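You operate a simulated robot arm through the tools that you are given. There is no shell and no other tool.

You are at the controls of a simulated robot arm. One attempt, no reset.

TASK
Stop ports P3 and P4, put their leads back in their holders, then switch off the blue tester.

Only the result counts: the job must be done as asked and must still hold three seconds after the hand-in. Knocking over, shifting, dropping, spilling or breaking anything else fails it.

THE ROBOT
A 7-joint arm with a fingered hand, fixed in place. Base frame: the origin is on the floor under the middle of its stand, x ahead of it, y to its left, z up; the work surface is at about z = 789. Units: mm, degrees, N and s.
With the tool pointing down near the work surface it reaches from about 280 to 700 mm from the base axis. Its first joint turns from -166.0 to 166.0 degrees. Payload 4 kg.
Tool frame: the origin (TCP) lies between the finger pads and is the grasp point; the fingertips stand 26 mm ahead of it; z points along the fingers, y is the line along which they close. The gripper opens to 156 mm; its body begins 73 mm behind the TCP. The gripper is a hand of 4 fingers: y runs from the thumb to the fingers, the wrist lies at [0, 0, -239] in the tool frame, and closing takes about 1.5 s.
Orientation is told as [roll, pitch, yaw] about the base's x, y, z axes, in that order, counted from this pose: with the fingers straight down and closing along the base's y, the tool's x points along the base's -x, its y along +y and its z along -z.

THE INTERFACE
- The arm moves only by the tool servo_tool. Its argument "targets" is a list of rows, each a list of 6 numbers: the shift along the tool's x, y, z in mm, then the turn, a rotation vector about the tool's x, y, z in degrees. In form: [[x, y, z, rx, ry, rz], ...]. A call has 1 to 20 rows; each row is the pose to reach, as a shift and turn from the pose commanded when the call began, along the tool's axes at that moment. "jaw" is the opening, from 0 (shut) to 1 (fully open), set as the call begins (left out, the last holds). A row lasts 0.2 s, in which the tool goes at most 50 mm and 8.6 degrees; a call with a longer step from one row to the next is refused whole, and so is a gripper value outside its range. Where a pose cannot be reached the arm comes as near as it can. A force on the tool above 70 N (or 10 N above the force at the start of the call, whichever is more), or a blocked arm, ends the call early, and 0.2 s more pass. The fingers move at their own pace (about 72 mm/s each) and stop on an object; they squeeze with about 25 N. The grip force told is the motor's: it shows also when the fingers shut on nothing. Time passes only in rows, and 0.2 s behind the last, so rows that repeat a pose let the fingers close. It gives the time, the measured TCP pose, the force on the tool (base axes), the opening and the grip force at its end, in the units of the frame above (readings bear some noise), with the torque about the TCP (base axes, N m) and any sound that the robot's microphone picked up.
- Cameras (640 x 400 px; columns grow to the right, rows downward): "scene" is fixed at [51.2, 501.4, 1504.1]; the picture's right is [-0.94, -0.34, 0.00], its down [-0.16, 0.45, -0.88] and it looks along [0.30, -0.82, -0.48] (base axes); focal length 354 px, centre (320, 200). "wrist" rides on the gripper at [58, -58, -91] in the tool frame; the picture's right is [0.71, 0.71, 0.00], its down [-0.53, 0.53, -0.67] and it looks along [-0.47, 0.47, 0.74] (tool axes); focal length 265 px, centre (320, 200). There is no depth. A picture from a camera that has moved, and an enlarged one, comes with that camera's place and axes in the base frame and with its lens.
- get_image(camera): a new picture of that camera. No time passes.
- set_fingers(finger1, finger2, finger3, thumb_bend): sets how far each is bent, from 0 (flat) to 1 (curled in); at 0.3 the hand is open as for a grip, at 0.7 the pads meet at the TCP. One left out holds its place. A second passes; each finger stops where it meets its share of the squeeze, and holds until it gets a number again. A gripper value or a shape takes the hand back. It gives what a move gives, with no picture; readings hold the bend of each and the force on the fingers (four entries, about 0 where the hand has none), thumb and palm.
- grasp_type(shape): the hand has 4 fingers and takes this shape, open, in about a second: jaw (thumb against the fingers, like two jaws); tri (thumb and two fingers); tip (a fingertip pinch); poke (one finger out to press); point (the index stretched); flat (the hand flat); cup (the hand cupped); fist (a fist). The gripper value then closes the fingers along that shape, each until it touches; the sizes above hold for jaw. It gives what a move gives, with no picture.
- inspect(camera, box): a new picture of the part [left, top, right, bottom] of that camera's present view, enlarged. No time passes.
- job_done(): hands the job in; it is judged then, once.

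Places have to be worked out from the pictures, the camera data and where the tool is seen. Open the gripper and draw the arm clear of the work before you hand the job in, unless the task says otherwise.

The tools are called after "Emit:" as name(argument=value, ...) on one line, values as JSON. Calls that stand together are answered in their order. servo_tool: Moves the arm, as the interface text tells. Its arguments: {"type":"object","properties":{"targets":{"type":"array","items":{"type":"array","items":{"type":"number"}}},"jaw":{"type":"number"}},"required":["targets"]} The other tools are called the same way: grasp_type (shape) gives the hand a shape; set_fingers (finger1, finger2, finger3, thumb_bend) moves the fingers one by one; get_image (camera) takes a picture; inspect (camera, box) takes an enlarged picture of a part of a camera's view; job_done () hands the job in.

At the start:

```text
clock: 0.0
position: [354.3, -204.4, 1216.1]
tcp_rot: [-0.1, -0.1, 0.1]
wrist_force: [-0.3, -0.2, 0.1]
ft_torque: [0.0, 0.02, 0.05]
gripper_width: 156.0
grasp_force: 0.2
shape: jaw
bend: [0.3, 0.3, 0.3, 0.3]
finger forces: [0.0, 0.0, 0.0, 0.0, 0.1, 0.0]
```

scene: 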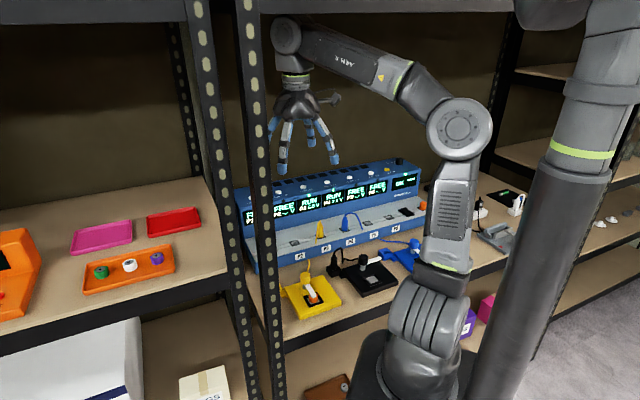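
wrist: 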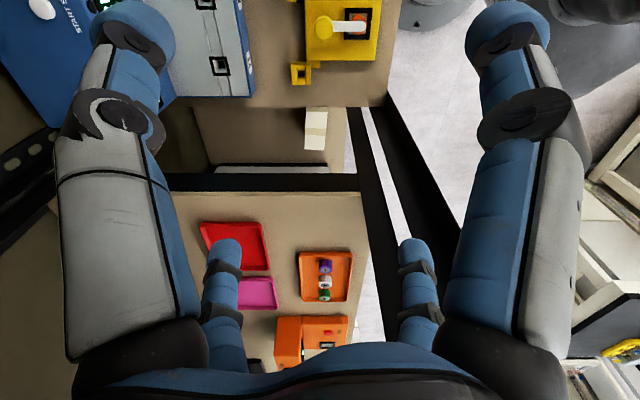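

I start by taking enlarged views of the tester area in the scene camera to understand the ports, leads and holders.

Emit:
inspect(camera="scene", box=[230, 150, 430, 275])

Emit:
inspect(camera="scene", box=[270, 230, 430, 330])

Emit:
inspect(camera="scene", box=[380, 160, 540, 260])

Emit:
inspect(camera="wrist", box=[80, 0, 400, 200])

```text
3.20 times, centred on (330, 212) of scene
camera zoom: at [51.2, 501.4, 1504.1], right [-0.94, -0.34, 0.0], down [-0.16, 0.45, -0.88], along [0.3, -0.82, -0.48], focal length 1131 px, centre (288, 160)
```

zoom: 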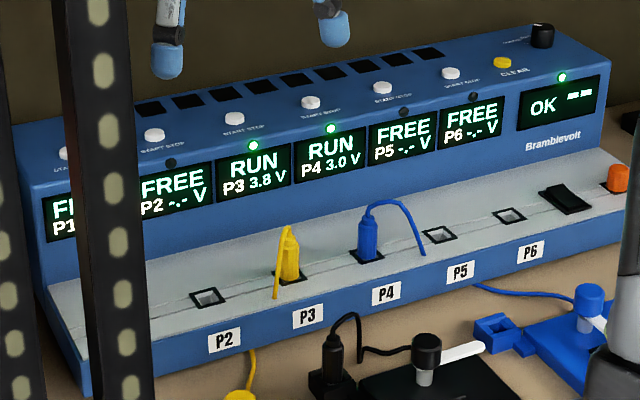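

```text
4.00 times, centred on (350, 280) of scene
camera zoom: at [51.2, 501.4, 1504.1], right [-0.94, -0.34, 0.0], down [-0.16, 0.45, -0.88], along [0.3, -0.82, -0.48], focal length 1414 px, centre (200, -120)
```

zoom: 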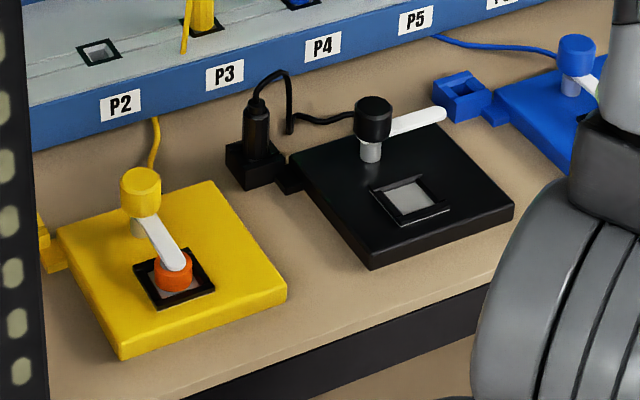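

```text
4.00 times, centred on (460, 210) of scene
camera zoom: at [51.2, 501.4, 1504.1], right [-0.94, -0.34, 0.0], down [-0.16, 0.45, -0.88], along [0.3, -0.82, -0.48], focal length 1414 px, centre (-240, 160)
```

zoom: 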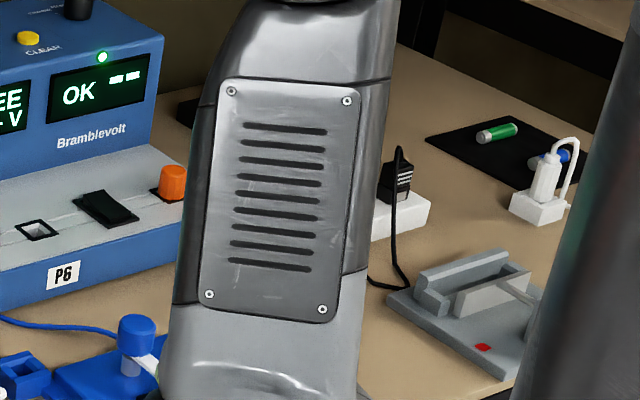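

```text
2.00 times, centred on (240, 100) of wrist
camera zoom: at [297.1, -260.6, 1308.0], right [-0.71, 0.71, 0.0], down [0.52, 0.53, 0.67], along [0.47, 0.47, -0.74], focal length 531 px, centre (480, 400)
```

zoom: 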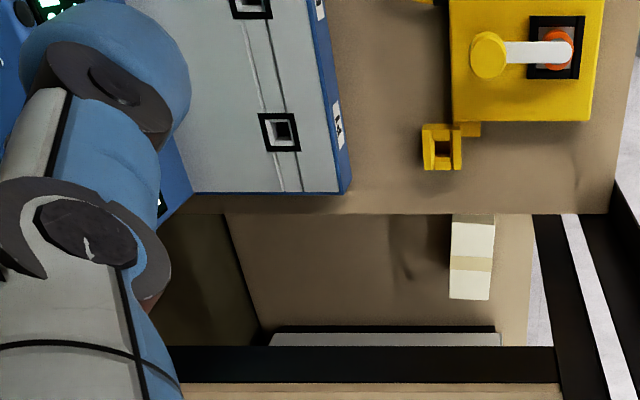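

The yellow lead (P3) and blue lead (P4) are plugged in the tester, which stands turned about 45° with ports running from about (499,-288) to (187,-592). I turn the hand so its wrist camera looks at the tester from the robot's side, and move a bit closer.

Emit:
servo_tool(targets=[[4.5, -10.5, 5.5, 0, 0, 7.5], [9, -21, 11, 0, 0, 15], [13.5, -31.5, 16.5, 0, 0, 22.5], [18, -42, 22, 0, 0, 30], [22.5, -52.5, 27.5, 0, 0, 37.5], [27, -63, 33, 0, 0, 45], [31.5, -73.5, 38.5, 0, 0, 52.5], [36, -84, 44, 0, 0, 60], [40.5, -94.5, 49.5, 0, 0, 67.5], [45, -105, 55, 0, 0, 75], [49.5, -115.5, 60.5, 0, 0, 82.5], [54, -126, 66, 0, 0, 90]])

Emit:
get_image(camera="wrist")

Emit:
get_image(camera="scene")

```text
clock: 2.6
position: [300.6, -329.7, 1150.1]
tcp_rot: [0.2, 0.0, -90.1]
wrist_force: [0.7, -0.1, -0.6]
ft_torque: [0.0, 0.01, 0.0]
gripper_width: 155.9
grasp_force: 0.1
shape: jaw
bend: [0.3, 0.3, 0.3, 0.3]
finger forces: [0.0, 0.0, 0.0, 0.0, 0.0, 0.0]
```

```text
taken
camera wrist: at [243.4, -270.6, 1242.5], right [0.71, 0.71, 0.0], down [0.52, -0.53, 0.67], along [0.47, -0.47, -0.74], focal length 265 px, centre (320, 200)
```

wrist: 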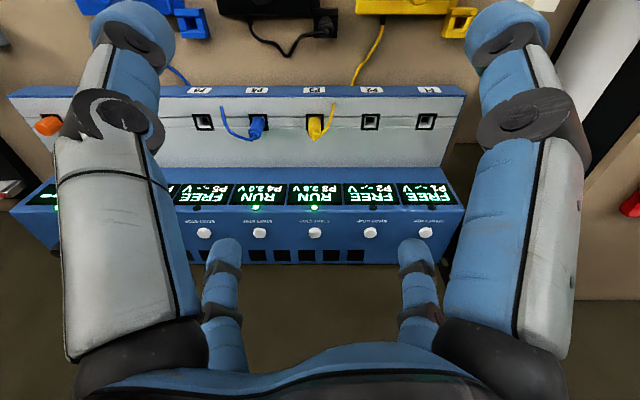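

```text
taken
```

scene: 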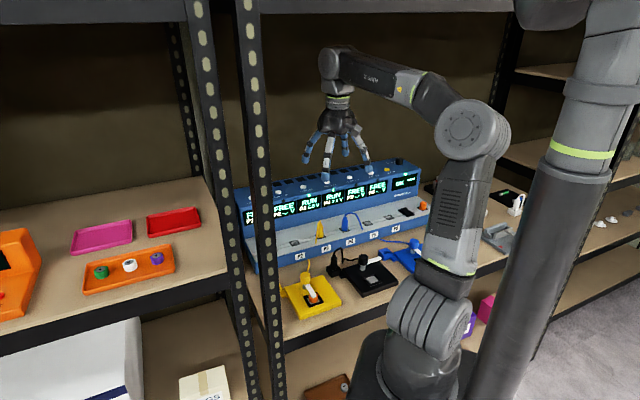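

The wrist camera now looks straight on to the tester. I enlarge its parts.

Emit:
inspect(camera="wrist", box=[160, 80, 480, 280])

Emit:
inspect(camera="wrist", box=[0, 80, 180, 280])

Emit:
inspect(camera="wrist", box=[160, 0, 500, 110])

Emit:
inspect(camera="scene", box=[230, 150, 430, 275])

```text
2.00 times, centred on (320, 180) of wrist
camera zoom: at [243.4, -270.6, 1242.5], right [0.71, 0.71, 0.0], down [0.52, -0.53, 0.67], along [0.47, -0.47, -0.74], focal length 531 px, centre (320, 240)
```

zoom: 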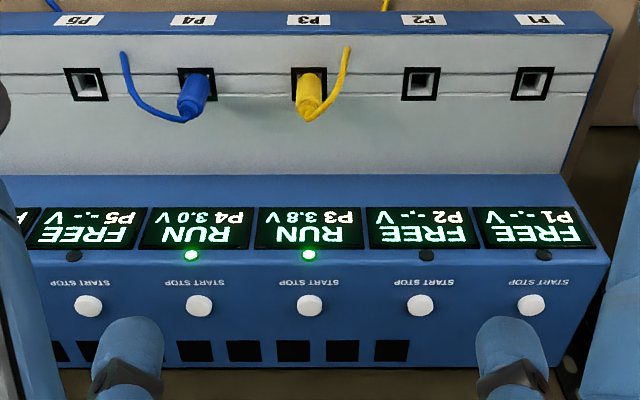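

```text
2.00 times, centred on (90, 180) of wrist
camera zoom: at [243.4, -270.6, 1242.5], right [0.71, 0.71, 0.0], down [0.52, -0.53, 0.67], along [0.47, -0.47, -0.74], focal length 531 px, centre (780, 240)
```

zoom: 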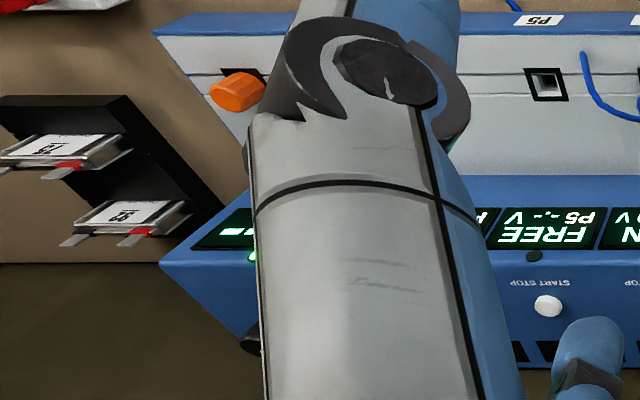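

```text
1.88 times, centred on (330, 55) of wrist
camera zoom: at [243.4, -270.6, 1242.5], right [0.71, 0.71, 0.0], down [0.52, -0.53, 0.67], along [0.47, -0.47, -0.74], focal length 500 px, centre (301, 473)
```

zoom: 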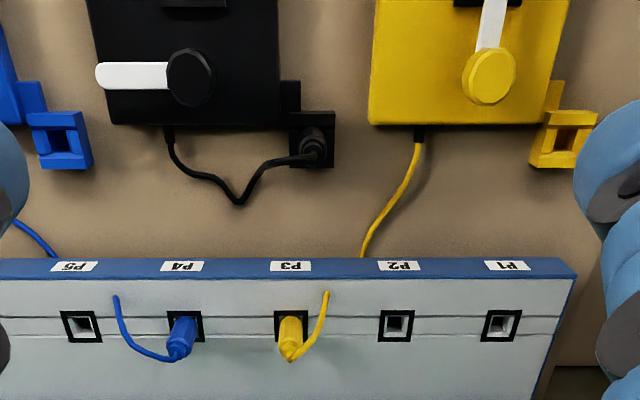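

```text
3.20 times, centred on (330, 212) of scene
camera zoom: at [51.2, 501.4, 1504.1], right [-0.94, -0.34, 0.0], down [-0.16, 0.45, -0.88], along [0.3, -0.82, -0.48], focal length 1131 px, centre (288, 160)
```

zoom: 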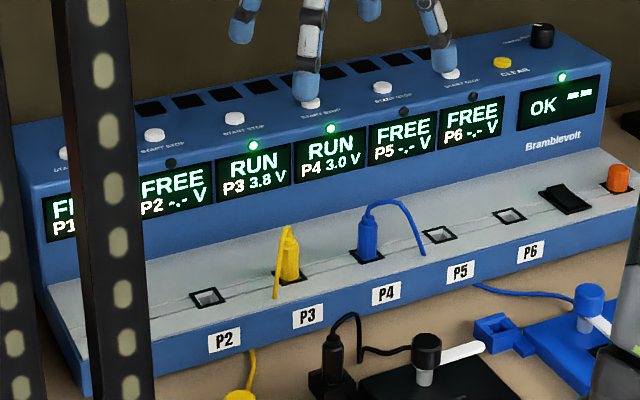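

Ports sit about 90 mm apart on the ledge (z≈842), and each START/STOP button is on the upper deck (z≈962). I shape the hand for poking and look where the pointing finger is.

Emit:
grasp_type(shape="poke")

Emit:
get_image(camera="wrist")

Emit:
inspect(camera="scene", box=[270, 40, 430, 240])

```text
clock: 3.5
position: [301.3, -329.1, 1150.2]
tcp_rot: [0.1, 0.0, -89.9]
wrist_force: [-0.5, 0.4, -0.1]
ft_torque: [-0.02, -0.01, 0.02]
gripper_width: 0.0
grasp_force: 0.0
shape: poke
bend: [1.0, 1.0, 1.0, 0.91]
finger forces: [0.1, 0.0, 0.0, 0.1, 0.0, 0.1]
```

```text
taken
camera wrist: at [243.2, -270.6, 1242.6], right [0.71, 0.71, 0.0], down [0.53, -0.52, 0.67], along [0.47, -0.47, -0.74], focal length 265 px, centre (320, 200)
```

wrist: 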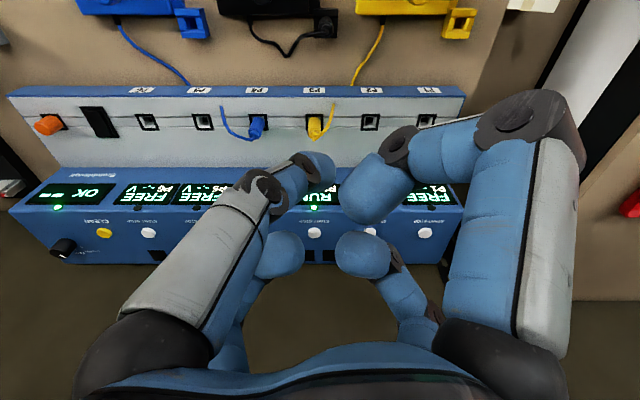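

```text
2.00 times, centred on (350, 140) of scene
camera zoom: at [51.2, 501.4, 1504.1], right [-0.94, -0.34, 0.0], down [-0.16, 0.45, -0.88], along [0.3, -0.82, -0.48], focal length 707 px, centre (260, 320)
```

zoom: 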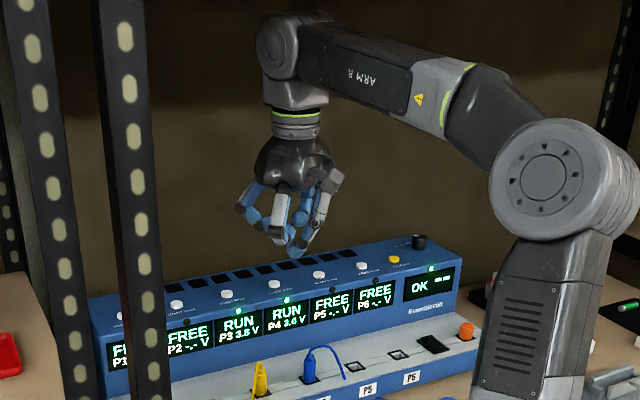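

The poke shape curls everything fairly well in; I compare with the "point" shape.

Emit:
grasp_type(shape="point")

Emit:
get_image(camera="wrist")

Emit:
inspect(camera="scene", box=[270, 40, 430, 240])

```text
clock: 4.4
position: [300.4, -329.1, 1150.6]
tcp_rot: [0.1, 0.0, -90.0]
wrist_force: [0.2, 0.1, 0.0]
ft_torque: [0.01, -0.01, 0.01]
gripper_width: 150.1
grasp_force: 0.0
shape: point
bend: [0.7, 1.0, 1.0, 0.79]
finger forces: [0.0, 0.0, 0.0, 0.0, 0.0, 0.0]
```

```text
taken
camera wrist: at [243.2, -270.6, 1242.6], right [0.71, 0.71, 0.0], down [0.53, -0.53, 0.67], along [0.47, -0.47, -0.74], focal length 265 px, centre (320, 200)
```

wrist: 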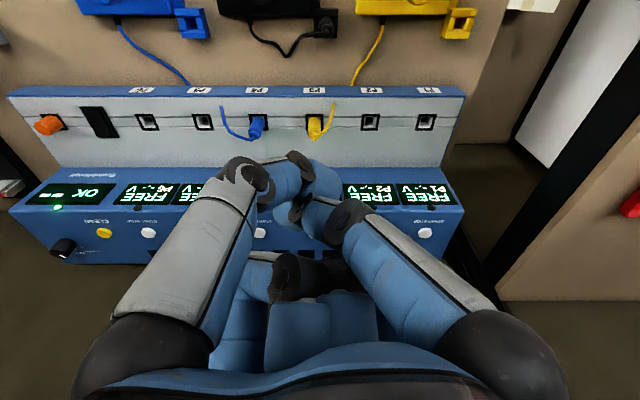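

```text
2.00 times, centred on (350, 140) of scene
camera zoom: at [51.2, 501.4, 1504.1], right [-0.94, -0.34, 0.0], down [-0.16, 0.45, -0.88], along [0.3, -0.82, -0.48], focal length 707 px, centre (260, 320)
```

zoom: 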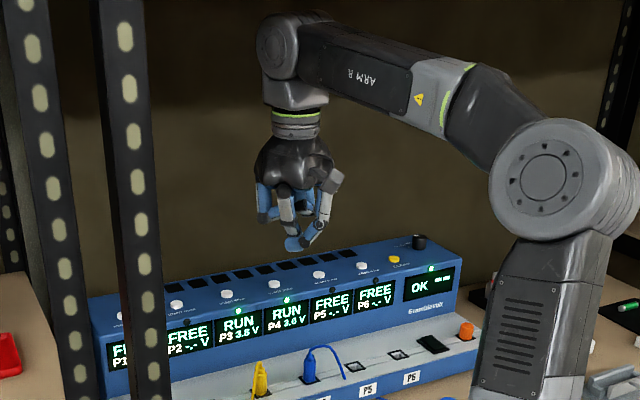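

The hand's digits sit in a cross (thumb at -y, others at +x, +y, -x of the tool). I let the shape settle and look again to find the pointing fingertip.

Emit:
servo_tool(targets=[[0, 0, 0, 0, 0, 0], [0, 0, 0, 0, 0, 0], [0, 0, 0, 0, 0, 0], [0, 0, 0, 0, 0, 0]])

Emit:
inspect(camera="wrist", box=[100, 120, 500, 370])

Emit:
inspect(camera="scene", box=[300, 90, 380, 190])

```text
clock: 5.4
position: [300.3, -329.4, 1150.8]
tcp_rot: [0.1, 0.0, -90.0]
wrist_force: [-0.1, 0.1, -0.8]
ft_torque: [0.0, -0.01, -0.01]
gripper_width: 150.1
grasp_force: 0.1
shape: point
bend: [0.7, 1.0, 1.0, 0.79]
finger forces: [0.0, 0.1, 0.1, 0.0, 0.1, 0.1]
```

```text
1.60 times, centred on (300, 245) of wrist
camera zoom: at [243.2, -270.6, 1242.6], right [0.71, 0.71, 0.0], down [0.53, -0.53, 0.67], along [0.47, -0.47, -0.74], focal length 425 px, centre (352, 128)
```

zoom: 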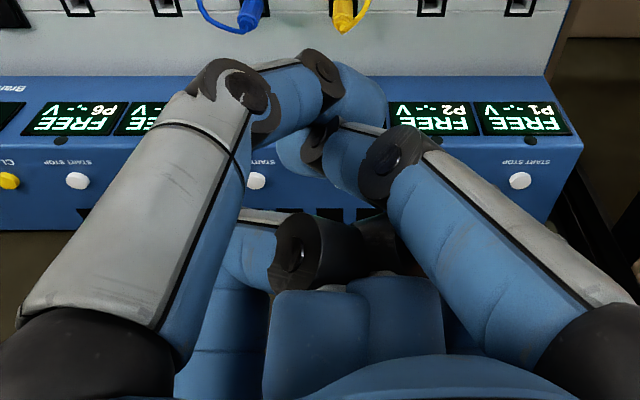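

```text
4.00 times, centred on (340, 140) of scene
camera zoom: at [51.2, 501.4, 1504.1], right [-0.94, -0.34, 0.0], down [-0.16, 0.45, -0.88], along [0.3, -0.82, -0.48], focal length 1414 px, centre (240, 440)
```

zoom: 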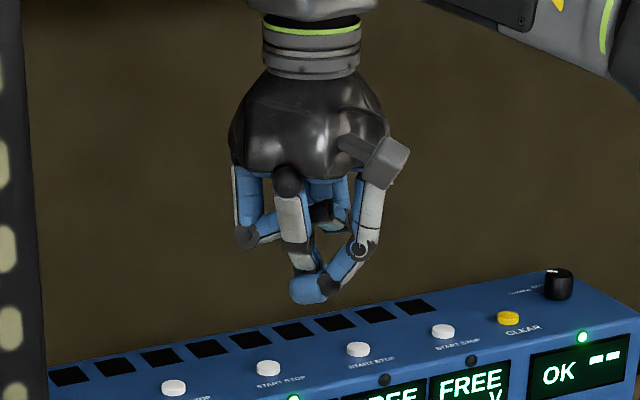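

The thumb hangs as low as the index in this shape. I curl the thumb and the other fingers in fully and set the index to point more straight down.

Emit:
set_fingers(finger1=0.5, finger2=1.0, finger3=1.0, thumb_bend=1.0)

Emit:
inspect(camera="wrist", box=[100, 80, 580, 380])

Emit:
inspect(camera="scene", box=[300, 90, 380, 190])

```text
clock: 6.4
position: [300.9, -328.2, 1150.3]
tcp_rot: [0.2, 0.0, -90.0]
wrist_force: [0.3, -0.6, 1.1]
ft_torque: [0.02, 0.0, -0.01]
gripper_width: 10.1
grasp_force: 0.1
shape: fingers
bend: [0.7, 1.0, 1.0, 0.8]
finger forces: [0.0, 0.1, 0.0, 0.0, 0.0, 0.0]
```

```text
1.33 times, centred on (340, 230) of wrist
camera zoom: at [243.2, -270.6, 1242.6], right [0.71, 0.71, 0.0], down [0.53, -0.53, 0.67], along [0.47, -0.47, -0.74], focal length 354 px, centre (293, 160)
```

zoom: 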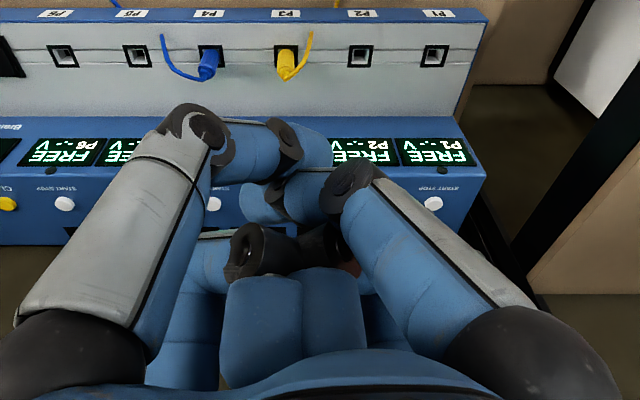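

```text
4.00 times, centred on (340, 140) of scene
camera zoom: at [51.2, 501.4, 1504.1], right [-0.94, -0.34, 0.0], down [-0.16, 0.45, -0.88], along [0.3, -0.82, -0.48], focal length 1414 px, centre (240, 440)
```

zoom: 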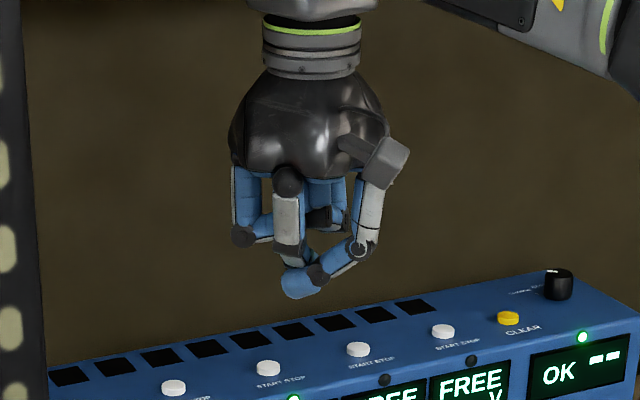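

The digits seem to be tangled against each other (readings stuck at 0.7 and 0.8). I open the hand first and then bend in sequence.

Emit:
set_fingers(finger1=0.3, finger2=0.3, finger3=0.3, thumb_bend=0.3)

Emit:
set_fingers(finger2=1.0, finger3=1.0)

Emit:
get_image(camera="wrist")

Emit:
inspect(camera="scene", box=[300, 90, 380, 190])

```text
clock: 7.4
position: [300.8, -329.9, 1150.4]
tcp_rot: [0.2, 0.0, -90.0]
wrist_force: [-0.3, 0.3, -0.5]
ft_torque: [0.02, -0.02, 0.03]
gripper_width: 106.3
grasp_force: 0.0
shape: fingers
bend: [0.3, 0.3, 0.3, 0.3]
finger forces: [0.1, 0.0, 0.0, 0.1, 0.1, 0.0]
```

```text
clock: 8.4
position: [300.4, -329.7, 1150.2]
tcp_rot: [0.2, 0.0, -90.1]
wrist_force: [-0.5, -0.5, 0.0]
ft_torque: [0.0, -0.04, 0.01]
gripper_width: 106.2
grasp_force: 0.0
shape: fingers
bend: [0.3, 0.8, 0.8, 0.3]
finger forces: [0.0, 0.0, 0.0, 0.0, 0.0, 0.0]
```

```text
taken
camera wrist: at [243.2, -270.6, 1242.6], right [0.71, 0.71, 0.0], down [0.53, -0.53, 0.67], along [0.47, -0.47, -0.74], focal length 265 px, centre (320, 200)
```

wrist: 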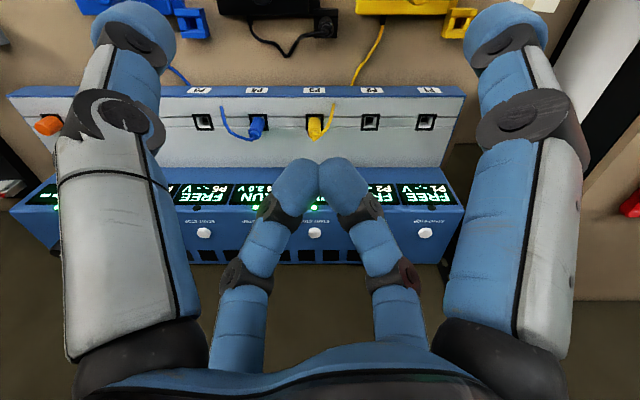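

```text
4.00 times, centred on (340, 140) of scene
camera zoom: at [51.2, 501.4, 1504.1], right [-0.94, -0.34, 0.0], down [-0.16, 0.45, -0.88], along [0.3, -0.82, -0.48], focal length 1414 px, centre (240, 440)
```

zoom: 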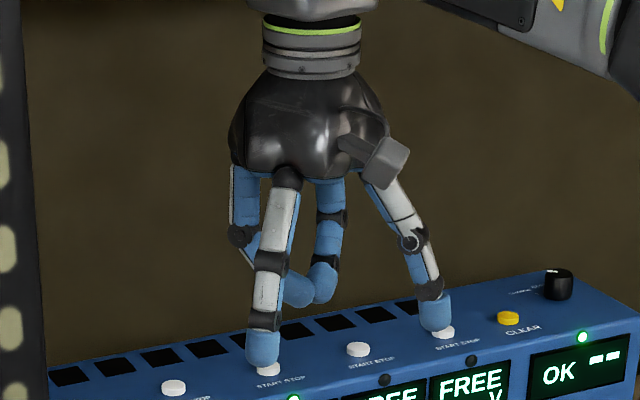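

Finger1 is the tool +x digit, fingers 2 and 3 are the far ones. I try "point" again from this open state, so the index isn't trapped by the thumb.

Emit:
grasp_type(shape="point")

Emit:
get_image(camera="wrist")

Emit:
inspect(camera="scene", box=[300, 90, 380, 190])

```text
clock: 9.3
position: [301.6, -328.6, 1150.6]
tcp_rot: [0.0, 0.0, -90.0]
wrist_force: [0.4, 0.6, -0.4]
ft_torque: [0.03, 0.0, -0.03]
gripper_width: 0.2
grasp_force: 0.1
shape: point
bend: [0.7, 1.0, 1.0, 0.83]
finger forces: [0.0, 0.0, 0.0, 0.0, 0.1, 0.0]
```

```text
taken
camera wrist: at [243.2, -270.6, 1242.6], right [0.71, 0.71, 0.0], down [0.53, -0.53, 0.67], along [0.47, -0.47, -0.74], focal length 265 px, centre (320, 200)
```

wrist: 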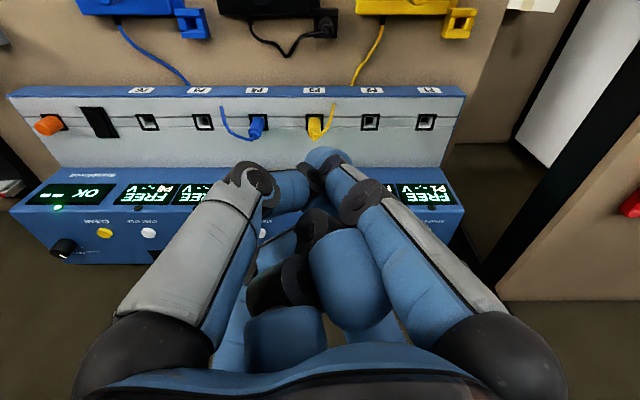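

```text
4.00 times, centred on (340, 140) of scene
camera zoom: at [51.2, 501.4, 1504.1], right [-0.94, -0.34, 0.0], down [-0.16, 0.45, -0.88], along [0.3, -0.82, -0.48], focal length 1414 px, centre (240, 440)
```

zoom: 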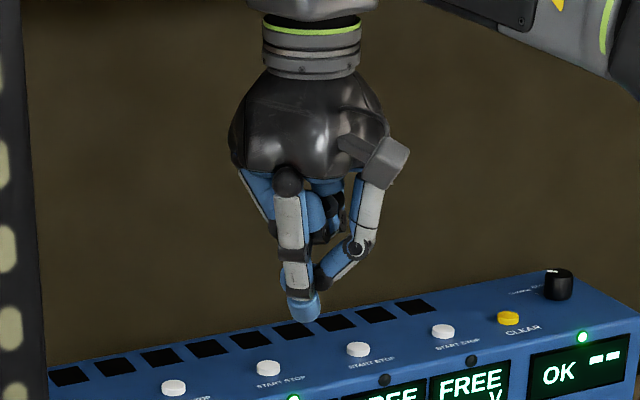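

The index tip is now the lowest, about at the TCP axis. I move the hand to about 90 mm above the P3 button to refine its place.

Emit:
servo_tool(targets=[[-22, 20.5, 0, 0, 0, 0], [-44, 41, 0, 0, 0, 0], [-66, 61.5, 10, 0, 0, 0], [-88, 82, 20, 0, 0, 0], [-110, 102.5, 30, 0, 0, 0], [-132, 123, 45, 0, 0, 0], [-154, 143.5, 60, 0, 0, 0], [-175, 164, 75, 0, 0, 0], [-175, 164, 75, 0, 0, 0]])

Emit:
get_image(camera="wrist")

Emit:
get_image(camera="scene")

```text
clock: 11.3
position: [435.6, -467.6, 1074.3]
tcp_rot: [0.2, 0.0, -89.9]
wrist_force: [-0.1, -0.4, 0.6]
ft_torque: [0.02, 0.0, 0.0]
gripper_width: 0.0
grasp_force: 0.0
shape: point
bend: [0.7, 1.0, 1.0, 0.85]
finger forces: [0.0, 0.1, 0.1, 0.0, 0.0, 0.1]
out of reach, approached as far as the arm can: row 6, 7, 8, 9
```

```text
taken
camera wrist: at [378.0, -408.0, 1167.2], right [0.71, 0.71, 0.0], down [0.53, -0.53, 0.67], along [0.47, -0.47, -0.74], focal length 265 px, centre (320, 200)
```

wrist: 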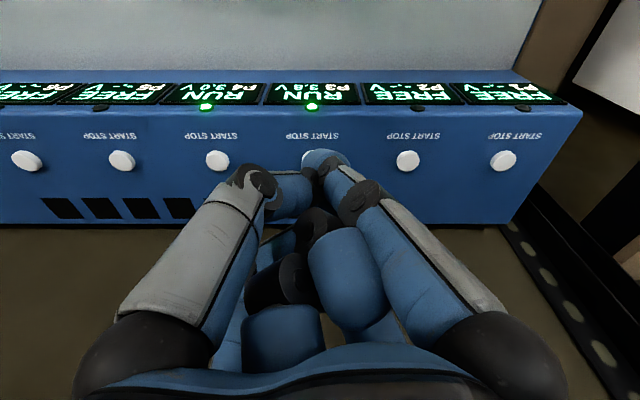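

```text
taken
```

scene: 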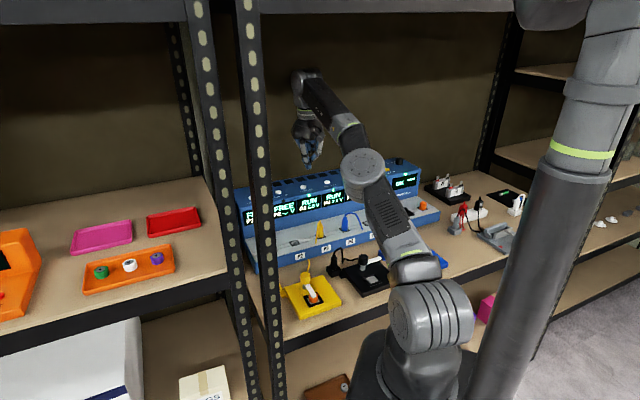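

The tool-down reach ends about 45 mm short of the button; the two wrist views place P3's button at about (472,-512,955) and P4's at (408,-576,955). I tilt the hand 25° so the fingers point outward.

Emit:
servo_tool(targets=[[0, 0, 0, -3.54, -3.54, 0], [0, 0, 0, -7.07, -7.07, 0], [0, 0, 0, -10.6, -10.6, 0], [0, 0, 0, -14.14, -14.14, 0], [0, 0, 0, -17.68, -17.68, 0], [0, 0, 0, -17.68, -17.68, 0]])

Emit:
get_image(camera="wrist")

```text
clock: 12.7
position: [436.0, -470.1, 1077.1]
tcp_rot: [18.4, -17.5, -92.8]
wrist_force: [-0.3, 0.2, -0.6]
ft_torque: [0.01, -0.03, -0.02]
gripper_width: 0.2
grasp_force: 0.1
shape: point
bend: [0.7, 1.0, 1.0, 0.86]
finger forces: [0.0, 0.0, 0.1, 0.1, 0.1, 0.1]
```

```text
taken
camera wrist: at [357.0, -388.9, 1125.0], right [0.71, 0.71, 0.0], down [0.27, -0.28, 0.92], along [0.65, -0.65, -0.39], focal length 265 px, centre (320, 200)
```

wrist: 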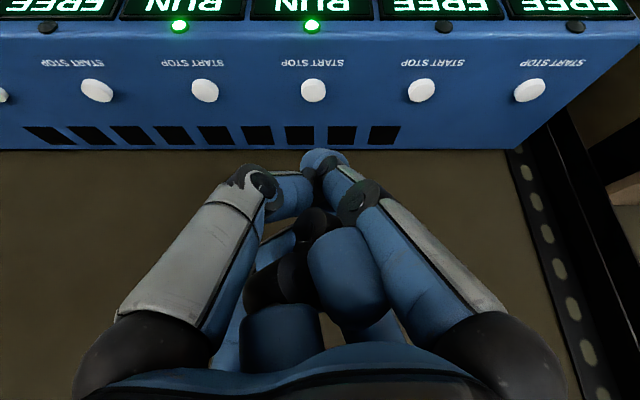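

The hand now tilts 25° and P3's button is confirmed near e2≈695 (about (472,-512)). I move the index tip to about 25 mm above it.

Emit:
servo_tool(targets=[[-4.5, 2.5, 21, 0, 0, 0], [-9, 5, 42, 0, 0, 0], [-13.4, 7.6, 64, 0, 0, 0], [-17.88, 10.1, 85.35, 0, 0, 0], [-17.88, 10.1, 85.35, 0, 0, 0]])

Emit:
get_image(camera="wrist")

Emit:
inspect(camera="scene", box=[250, 110, 410, 210])

```text
clock: 13.9
position: [473.7, -511.8, 1005.8]
tcp_rot: [18.3, -17.4, -92.9]
wrist_force: [-0.3, -0.1, 0.5]
ft_torque: [-0.02, 0.0, -0.01]
gripper_width: 0.0
grasp_force: 0.2
shape: point
bend: [0.7, 1.0, 1.0, 0.86]
finger forces: [0.0, 0.0, 0.1, 0.0, 0.0, 0.1]
```

```text
taken
camera wrist: at [393.5, -431.2, 1055.3], right [0.71, 0.71, 0.0], down [0.28, -0.28, 0.92], along [0.65, -0.65, -0.39], focal length 265 px, centre (320, 200)
```

wrist: 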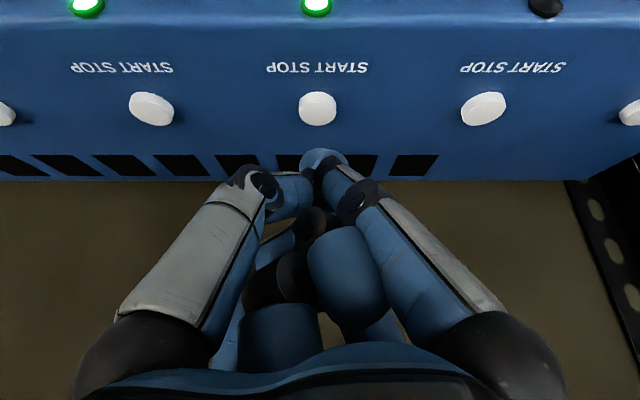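

```text
4.00 times, centred on (330, 160) of scene
camera zoom: at [51.2, 501.4, 1504.1], right [-0.94, -0.34, 0.0], down [-0.16, 0.45, -0.88], along [0.3, -0.82, -0.48], focal length 1414 px, centre (280, 360)
```

zoom: 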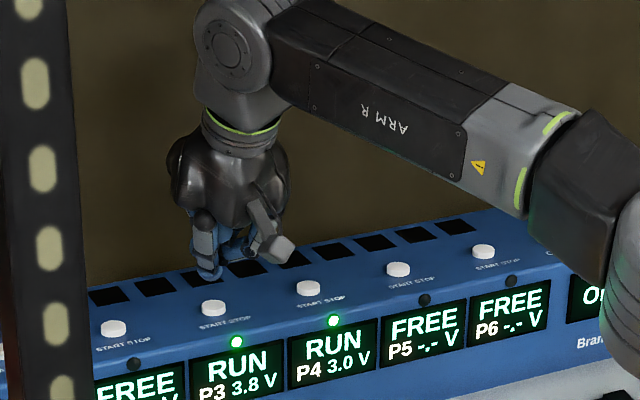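

Tip is about 21 mm above the P3 button and nearly centred. I shift slightly and go down 15 mm.

Emit:
servo_tool(targets=[[1.3, -2.5, 4.25, 0, 0, 0], [2.7, -5, 8.5, 0, 0, 0], [4.0, -7.53, 12.75, 0, 0, 0], [4.0, -7.53, 12.75, 0, 0, 0]])

Emit:
inspect(camera="wrist", box=[240, 60, 400, 160])

Emit:
inspect(camera="scene", box=[270, 150, 350, 200])

```text
clock: 14.9
position: [470.4, -513.2, 992.9]
tcp_rot: [18.3, -17.3, -92.8]
wrist_force: [-0.3, -0.1, -0.1]
ft_torque: [-0.04, 0.01, -0.02]
gripper_width: 0.0
grasp_force: 0.0
shape: point
bend: [0.7, 1.0, 1.0, 0.86]
finger forces: [0.0, 0.0, 0.0, 0.0, 0.0, 0.0]
```

```text
4.00 times, centred on (320, 110) of wrist
camera zoom: at [390.3, -431.6, 1040.9], right [0.71, 0.71, 0.0], down [0.28, -0.28, 0.92], along [0.65, -0.65, -0.39], focal length 1062 px, centre (320, 560)
```

zoom: 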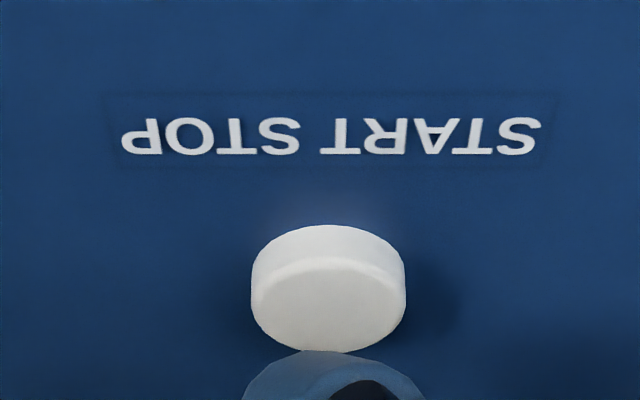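

```text
8.00 times, centred on (310, 175) of scene
camera zoom: at [51.2, 501.4, 1504.1], right [-0.94, -0.34, 0.0], down [-0.16, 0.45, -0.88], along [0.3, -0.82, -0.48], focal length 2829 px, centre (400, 400)
```

zoom: 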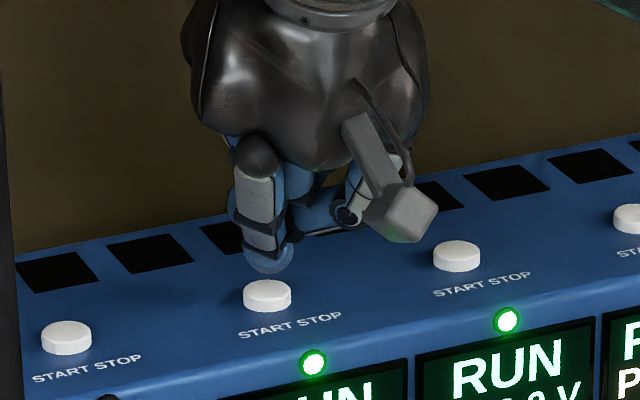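

Tip and button are lined up laterally, with about 8 mm of gap. I go down 7 mm and read the force.

Emit:
servo_tool(targets=[[0.6, -0.6, 1.8, 0, 0, 0], [1.2, -1.2, 3.6, 0, 0, 0], [1.8, -1.8, 5.4, 0, 0, 0], [2.09, -2.09, 6.34, 0, 0, 0]])

Emit:
inspect(camera="wrist", box=[240, 60, 400, 160])

Emit:
inspect(camera="scene", box=[270, 150, 350, 200])

```text
clock: 15.9
position: [469.5, -513.0, 985.1]
tcp_rot: [18.4, -17.4, -92.8]
wrist_force: [-0.3, 0.3, -0.1]
ft_torque: [0.03, 0.0, 0.0]
gripper_width: 0.1
grasp_force: 0.2
shape: point
bend: [0.7, 1.0, 1.0, 0.86]
finger forces: [0.1, 0.0, 0.1, 0.0, 0.1, 0.0]
```

```text
4.00 times, centred on (320, 110) of wrist
camera zoom: at [388.8, -432.2, 1033.8], right [0.71, 0.71, 0.0], down [0.28, -0.28, 0.92], along [0.65, -0.65, -0.39], focal length 1062 px, centre (320, 560)
```

zoom: 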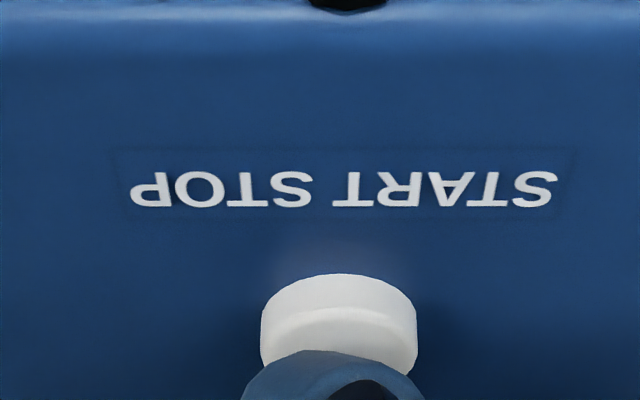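

```text
8.00 times, centred on (310, 175) of scene
camera zoom: at [51.2, 501.4, 1504.1], right [-0.94, -0.34, 0.0], down [-0.16, 0.45, -0.88], along [0.3, -0.82, -0.48], focal length 2829 px, centre (400, 400)
```

zoom: 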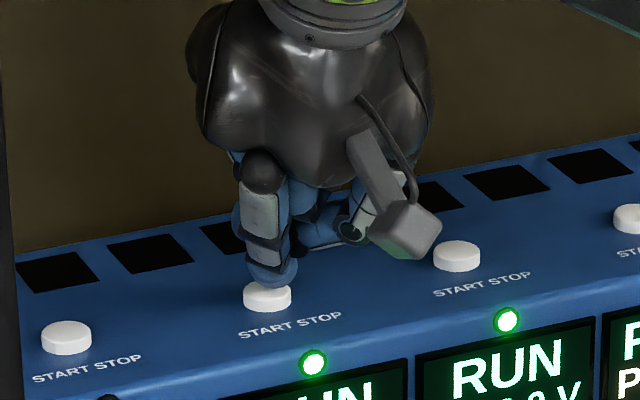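

The tip hovers right over the button. I press down another 2 mm and check force and sound.

Emit:
servo_tool(targets=[[0.3, -0.3, 0.9, 0, 0, 0], [0.6, -0.6, 1.81, 0, 0, 0], [0.6, -0.6, 1.81, 0, 0, 0]])

Emit:
inspect(camera="scene", box=[270, 150, 350, 200])

```text
clock: 16.7
position: [468.5, -513.2, 983.6]
tcp_rot: [18.3, -17.3, -92.8]
wrist_force: [-0.4, 0.1, 0.8]
ft_torque: [0.02, -0.02, -0.02]
gripper_width: 0.0
grasp_force: 0.1
shape: point
bend: [0.7, 1.0, 1.0, 0.86]
finger forces: [0.0, 0.0, 0.0, 0.0, 0.1, 0.0]
```

```text
8.00 times, centred on (310, 175) of scene
camera zoom: at [51.2, 501.4, 1504.1], right [-0.94, -0.34, 0.0], down [-0.16, 0.45, -0.88], along [0.3, -0.82, -0.48], focal length 2829 px, centre (400, 400)
```

zoom: 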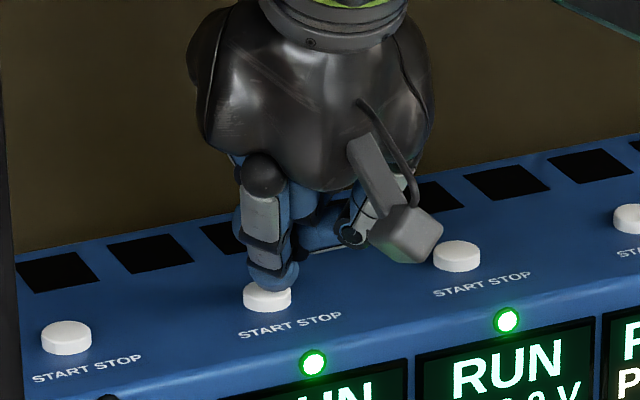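

No contact yet (0.8 N). Another 2 mm down.

Emit:
servo_tool(targets=[[0.3, -0.3, 0.9, 0, 0, 0], [0.6, -0.6, 1.81, 0, 0, 0], [0.6, -0.6, 1.81, 0, 0, 0]])

Emit:
inspect(camera="wrist", box=[240, 60, 400, 160])

```text
clock: 17.5
position: [468.4, -511.8, 982.7]
tcp_rot: [18.4, -17.5, -92.8]
wrist_force: [0.2, -0.7, 0.9]
ft_torque: [-0.02, -0.02, 0.02]
gripper_width: 0.0
grasp_force: 0.0
shape: point
bend: [0.7, 1.0, 1.0, 0.86]
finger forces: [0.0, 0.0, 0.0, 0.1, 0.0, 0.0]
heard: click
```

```text
4.00 times, centred on (320, 110) of wrist
camera zoom: at [388.7, -431.7, 1029.9], right [0.71, 0.71, 0.0], down [0.28, -0.28, 0.92], along [0.65, -0.65, -0.39], focal length 1062 px, centre (320, 560)
```

zoom: 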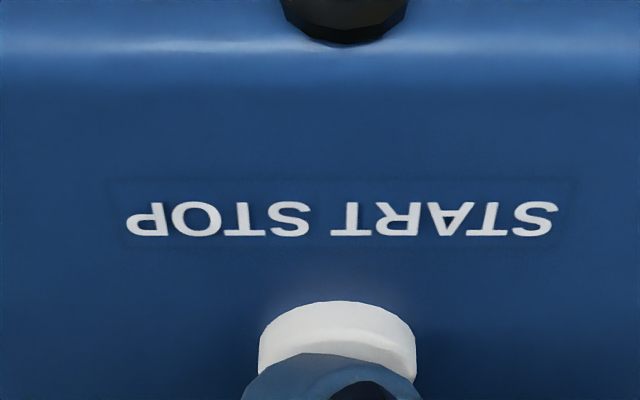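

A click was heard and the LED above has gone dark. I raise 12 mm straight up and check the displays.

Emit:
servo_tool(targets=[[-1.5, 1.5, -4.5, 0, 0, 0], [-3, 3, -9, 0, 0, 0], [-5, 5, -15, 0, 0, 0], [-9, 9, -27, 0, 0, 0]])

Emit:
inspect(camera="scene", box=[230, 150, 430, 275])

Emit:
get_image(camera="wrist")

```text
clock: 18.5
position: [469.0, -513.4, 1011.0]
tcp_rot: [18.5, -17.4, -92.7]
wrist_force: [-0.1, 0.5, 0.3]
ft_torque: [0.03, -0.01, 0.03]
gripper_width: 0.3
grasp_force: 0.0
shape: point
bend: [0.7, 1.0, 1.0, 0.86]
finger forces: [0.1, 0.1, 0.1, 0.0, 0.0, 0.0]
```

```text
3.20 times, centred on (330, 212) of scene
camera zoom: at [51.2, 501.4, 1504.1], right [-0.94, -0.34, 0.0], down [-0.16, 0.45, -0.88], along [0.3, -0.82, -0.48], focal length 1131 px, centre (288, 160)
```

zoom: 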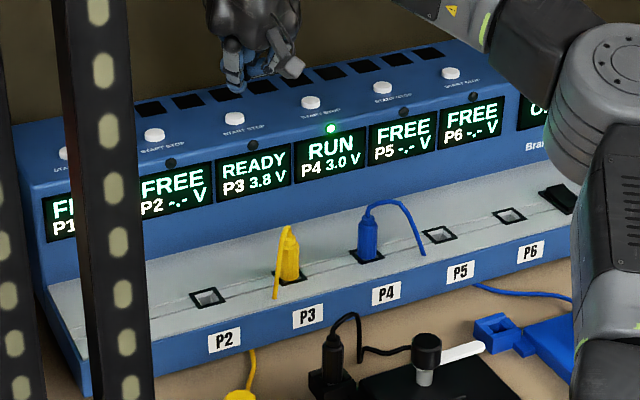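

```text
taken
camera wrist: at [388.5, -432.0, 1060.0], right [0.71, 0.71, 0.0], down [0.28, -0.28, 0.92], along [0.65, -0.65, -0.39], focal length 265 px, centre (320, 200)
```

wrist: 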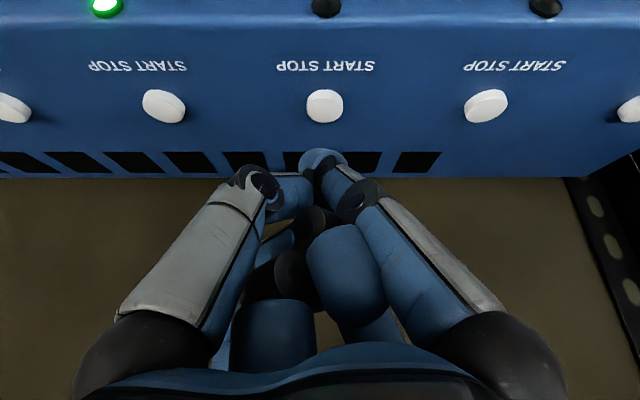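

P3 now reads READY (stopped). I shift 90 mm along the tester to P4's button at the same height.

Emit:
servo_tool(targets=[[-16, -16, 0, 0, 0, 0], [-32, -32, 0, 0, 0, 0], [-48, -48, 0, 0, 0, 0], [-63.6, -63.6, 0, 0, 0, 0], [-63.6, -63.6, 0, 0, 0, 0]])

Emit:
get_image(camera="wrist")

```text
clock: 19.7
position: [405.1, -574.7, 1011.5]
tcp_rot: [18.3, -17.3, -92.8]
wrist_force: [0.5, -0.3, -0.1]
ft_torque: [0.03, 0.01, 0.02]
gripper_width: 0.1
grasp_force: 0.0
shape: point
bend: [0.7, 1.0, 1.0, 0.86]
finger forces: [0.1, 0.0, 0.1, 0.0, 0.1, 0.0]
```

```text
taken
camera wrist: at [325.8, -494.4, 1060.5], right [0.71, 0.71, 0.0], down [0.28, -0.28, 0.92], along [0.65, -0.65, -0.39], focal length 265 px, centre (320, 200)
```

wrist: 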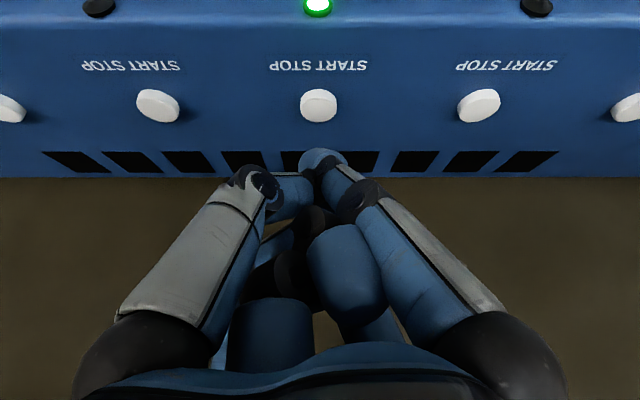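

Tip lines up over P4's button within a few mm. I go down 25 mm with a small lateral correction.

Emit:
servo_tool(targets=[[1.2, -1.8, 4.5, 0, 0, 0], [2.4, -3.6, 9, 0, 0, 0], [3.6, -5.3, 13.6, 0, 0, 0], [4.8, -7.1, 18.1, 0, 0, 0], [6.06, -8.88, 22.66, 0, 0, 0], [6.06, -8.88, 22.66, 0, 0, 0]])

Emit:
inspect(camera="wrist", box=[240, 60, 400, 160])

```text
clock: 21.1
position: [404.1, -578.0, 985.8]
tcp_rot: [18.3, -17.4, -92.8]
wrist_force: [0.2, 0.8, -0.5]
ft_torque: [-0.02, 0.0, 0.03]
gripper_width: 0.1
grasp_force: 0.0
shape: point
bend: [0.7, 1.0, 1.0, 0.86]
finger forces: [0.1, 0.0, 0.0, 0.0, 0.0, 0.1]
```

```text
4.00 times, centred on (320, 110) of wrist
camera zoom: at [323.5, -497.3, 1034.8], right [0.71, 0.71, 0.0], down [0.28, -0.28, 0.92], along [0.65, -0.65, -0.39], focal length 1062 px, centre (320, 560)
```

zoom: 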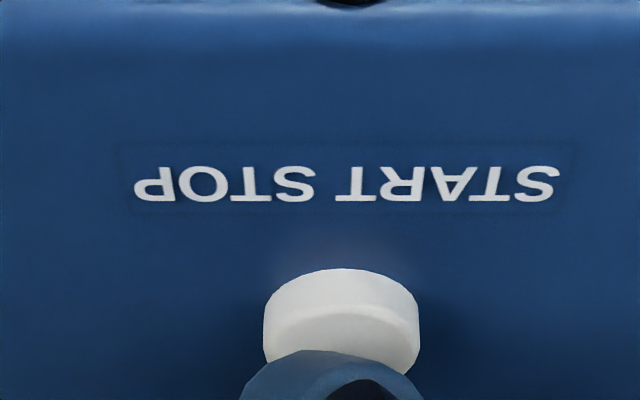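

Same picture as for P3 just before contact. I press down 4 mm in small rows.

Emit:
servo_tool(targets=[[0.3, -0.3, 0.9, 0, 0, 0], [0.6, -0.6, 1.81, 0, 0, 0], [0.9, -0.9, 2.7, 0, 0, 0], [1.2, -1.2, 3.6, 0, 0, 0]])

Emit:
inspect(camera="wrist", box=[240, 60, 400, 160])

```text
clock: 22.1
position: [402.5, -577.4, 982.6]
tcp_rot: [18.4, -17.4, -92.8]
wrist_force: [-0.1, -0.5, 1.3]
ft_torque: [-0.01, 0.04, 0.03]
gripper_width: 0.2
grasp_force: 0.1
shape: point
bend: [0.7, 1.0, 1.0, 0.86]
finger forces: [0.1, 0.0, 0.0, 0.1, 0.0, 0.1]
```

```text
4.00 times, centred on (320, 110) of wrist
camera zoom: at [323.0, -497.1, 1031.2], right [0.71, 0.71, 0.0], down [0.28, -0.28, 0.92], along [0.65, -0.65, -0.39], focal length 1062 px, centre (320, 560)
```

zoom: 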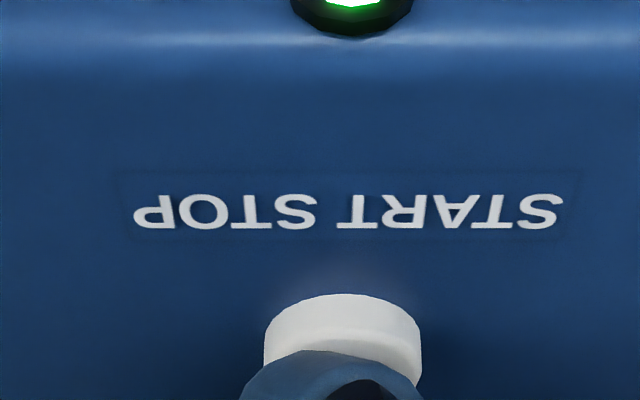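

The button is partly pressed (1.3 N), LED still green. A further 1 mm.

Emit:
servo_tool(targets=[[0.15, -0.15, 0.45, 0, 0, 0], [0.3, -0.3, 0.9, 0, 0, 0]])

Emit:
inspect(camera="wrist", box=[240, 60, 400, 160])

```text
clock: 22.7
position: [403.3, -577.1, 982.2]
tcp_rot: [18.4, -17.4, -92.9]
wrist_force: [0.4, -0.7, 0.7]
ft_torque: [-0.02, -0.01, 0.0]
gripper_width: 0.0
grasp_force: 0.0
shape: point
bend: [0.7, 1.0, 1.0, 0.86]
finger forces: [0.1, 0.0, 0.1, 0.1, 0.0, 0.0]
```

```text
4.00 times, centred on (320, 110) of wrist
camera zoom: at [323.6, -496.7, 1030.4], right [0.71, 0.71, 0.0], down [0.28, -0.28, 0.92], along [0.65, -0.65, -0.39], focal length 1062 px, centre (320, 560)
```

zoom: 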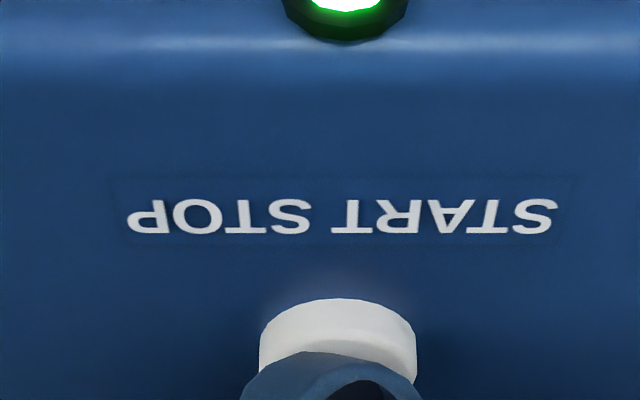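

No click yet; another 0.8 mm.

Emit:
servo_tool(targets=[[0.13, -0.13, 0.4, 0, 0, 0], [0.26, -0.26, 0.8, 0, 0, 0]])

Emit:
inspect(camera="wrist", box=[240, 60, 400, 160])

```text
clock: 23.3
position: [403.4, -578.4, 980.6]
tcp_rot: [18.5, -17.4, -92.8]
wrist_force: [-0.3, 0.0, 1.3]
ft_torque: [-0.06, -0.01, -0.02]
gripper_width: 0.0
grasp_force: 0.0
shape: point
bend: [0.7, 1.0, 1.0, 0.86]
finger forces: [0.0, 0.1, 0.0, 0.0, 0.0, 0.0]
heard: click
```

```text
4.00 times, centred on (320, 110) of wrist
camera zoom: at [324.0, -497.2, 1029.3], right [0.71, 0.71, 0.0], down [0.28, -0.28, 0.92], along [0.65, -0.65, -0.39], focal length 1062 px, centre (320, 560)
```

zoom: 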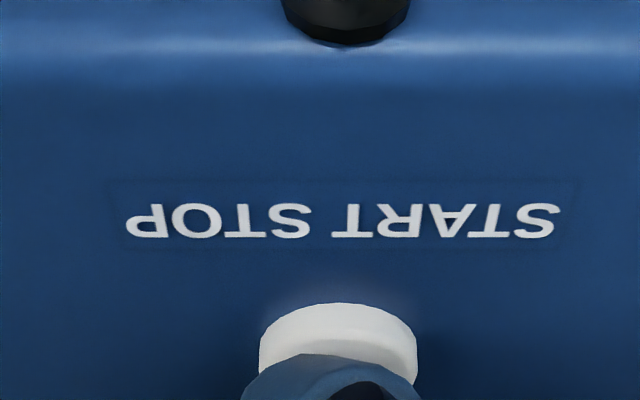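

Click heard and P4's LED went out. I raise the hand straight up 60 mm and check the displays.

Emit:
servo_tool(targets=[[-1.5, 1.5, -4.5, 0, 0, 0], [-3, 3, -9, 0, 0, 0], [-6, 6, -18, 0, 0, 0], [-12, 12, -36, 0, 0, 0], [-18, 18, -54, 0, 0, 0]])

Emit:
inspect(camera="scene", box=[230, 150, 430, 275])

```text
clock: 24.5
position: [403.6, -578.1, 1038.9]
tcp_rot: [18.4, -17.4, -92.8]
wrist_force: [0.7, -0.1, -0.6]
ft_torque: [0.02, 0.05, -0.03]
gripper_width: 0.1
grasp_force: 0.1
shape: point
bend: [0.7, 1.0, 1.0, 0.86]
finger forces: [0.1, 0.0, 0.0, 0.0, 0.0, 0.0]
```

```text
3.20 times, centred on (330, 212) of scene
camera zoom: at [51.2, 501.4, 1504.1], right [-0.94, -0.34, 0.0], down [-0.16, 0.45, -0.88], along [0.3, -0.82, -0.48], focal length 1131 px, centre (288, 160)
```

zoom: 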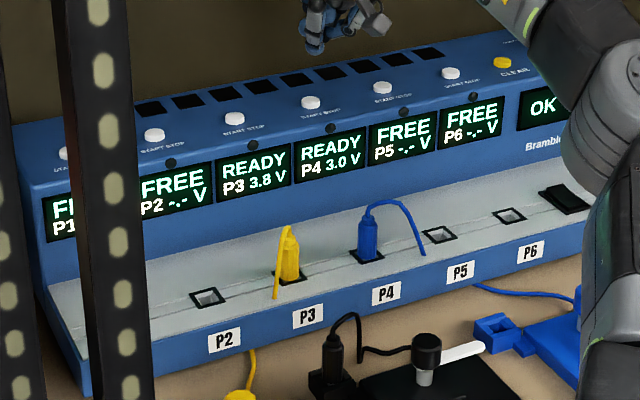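

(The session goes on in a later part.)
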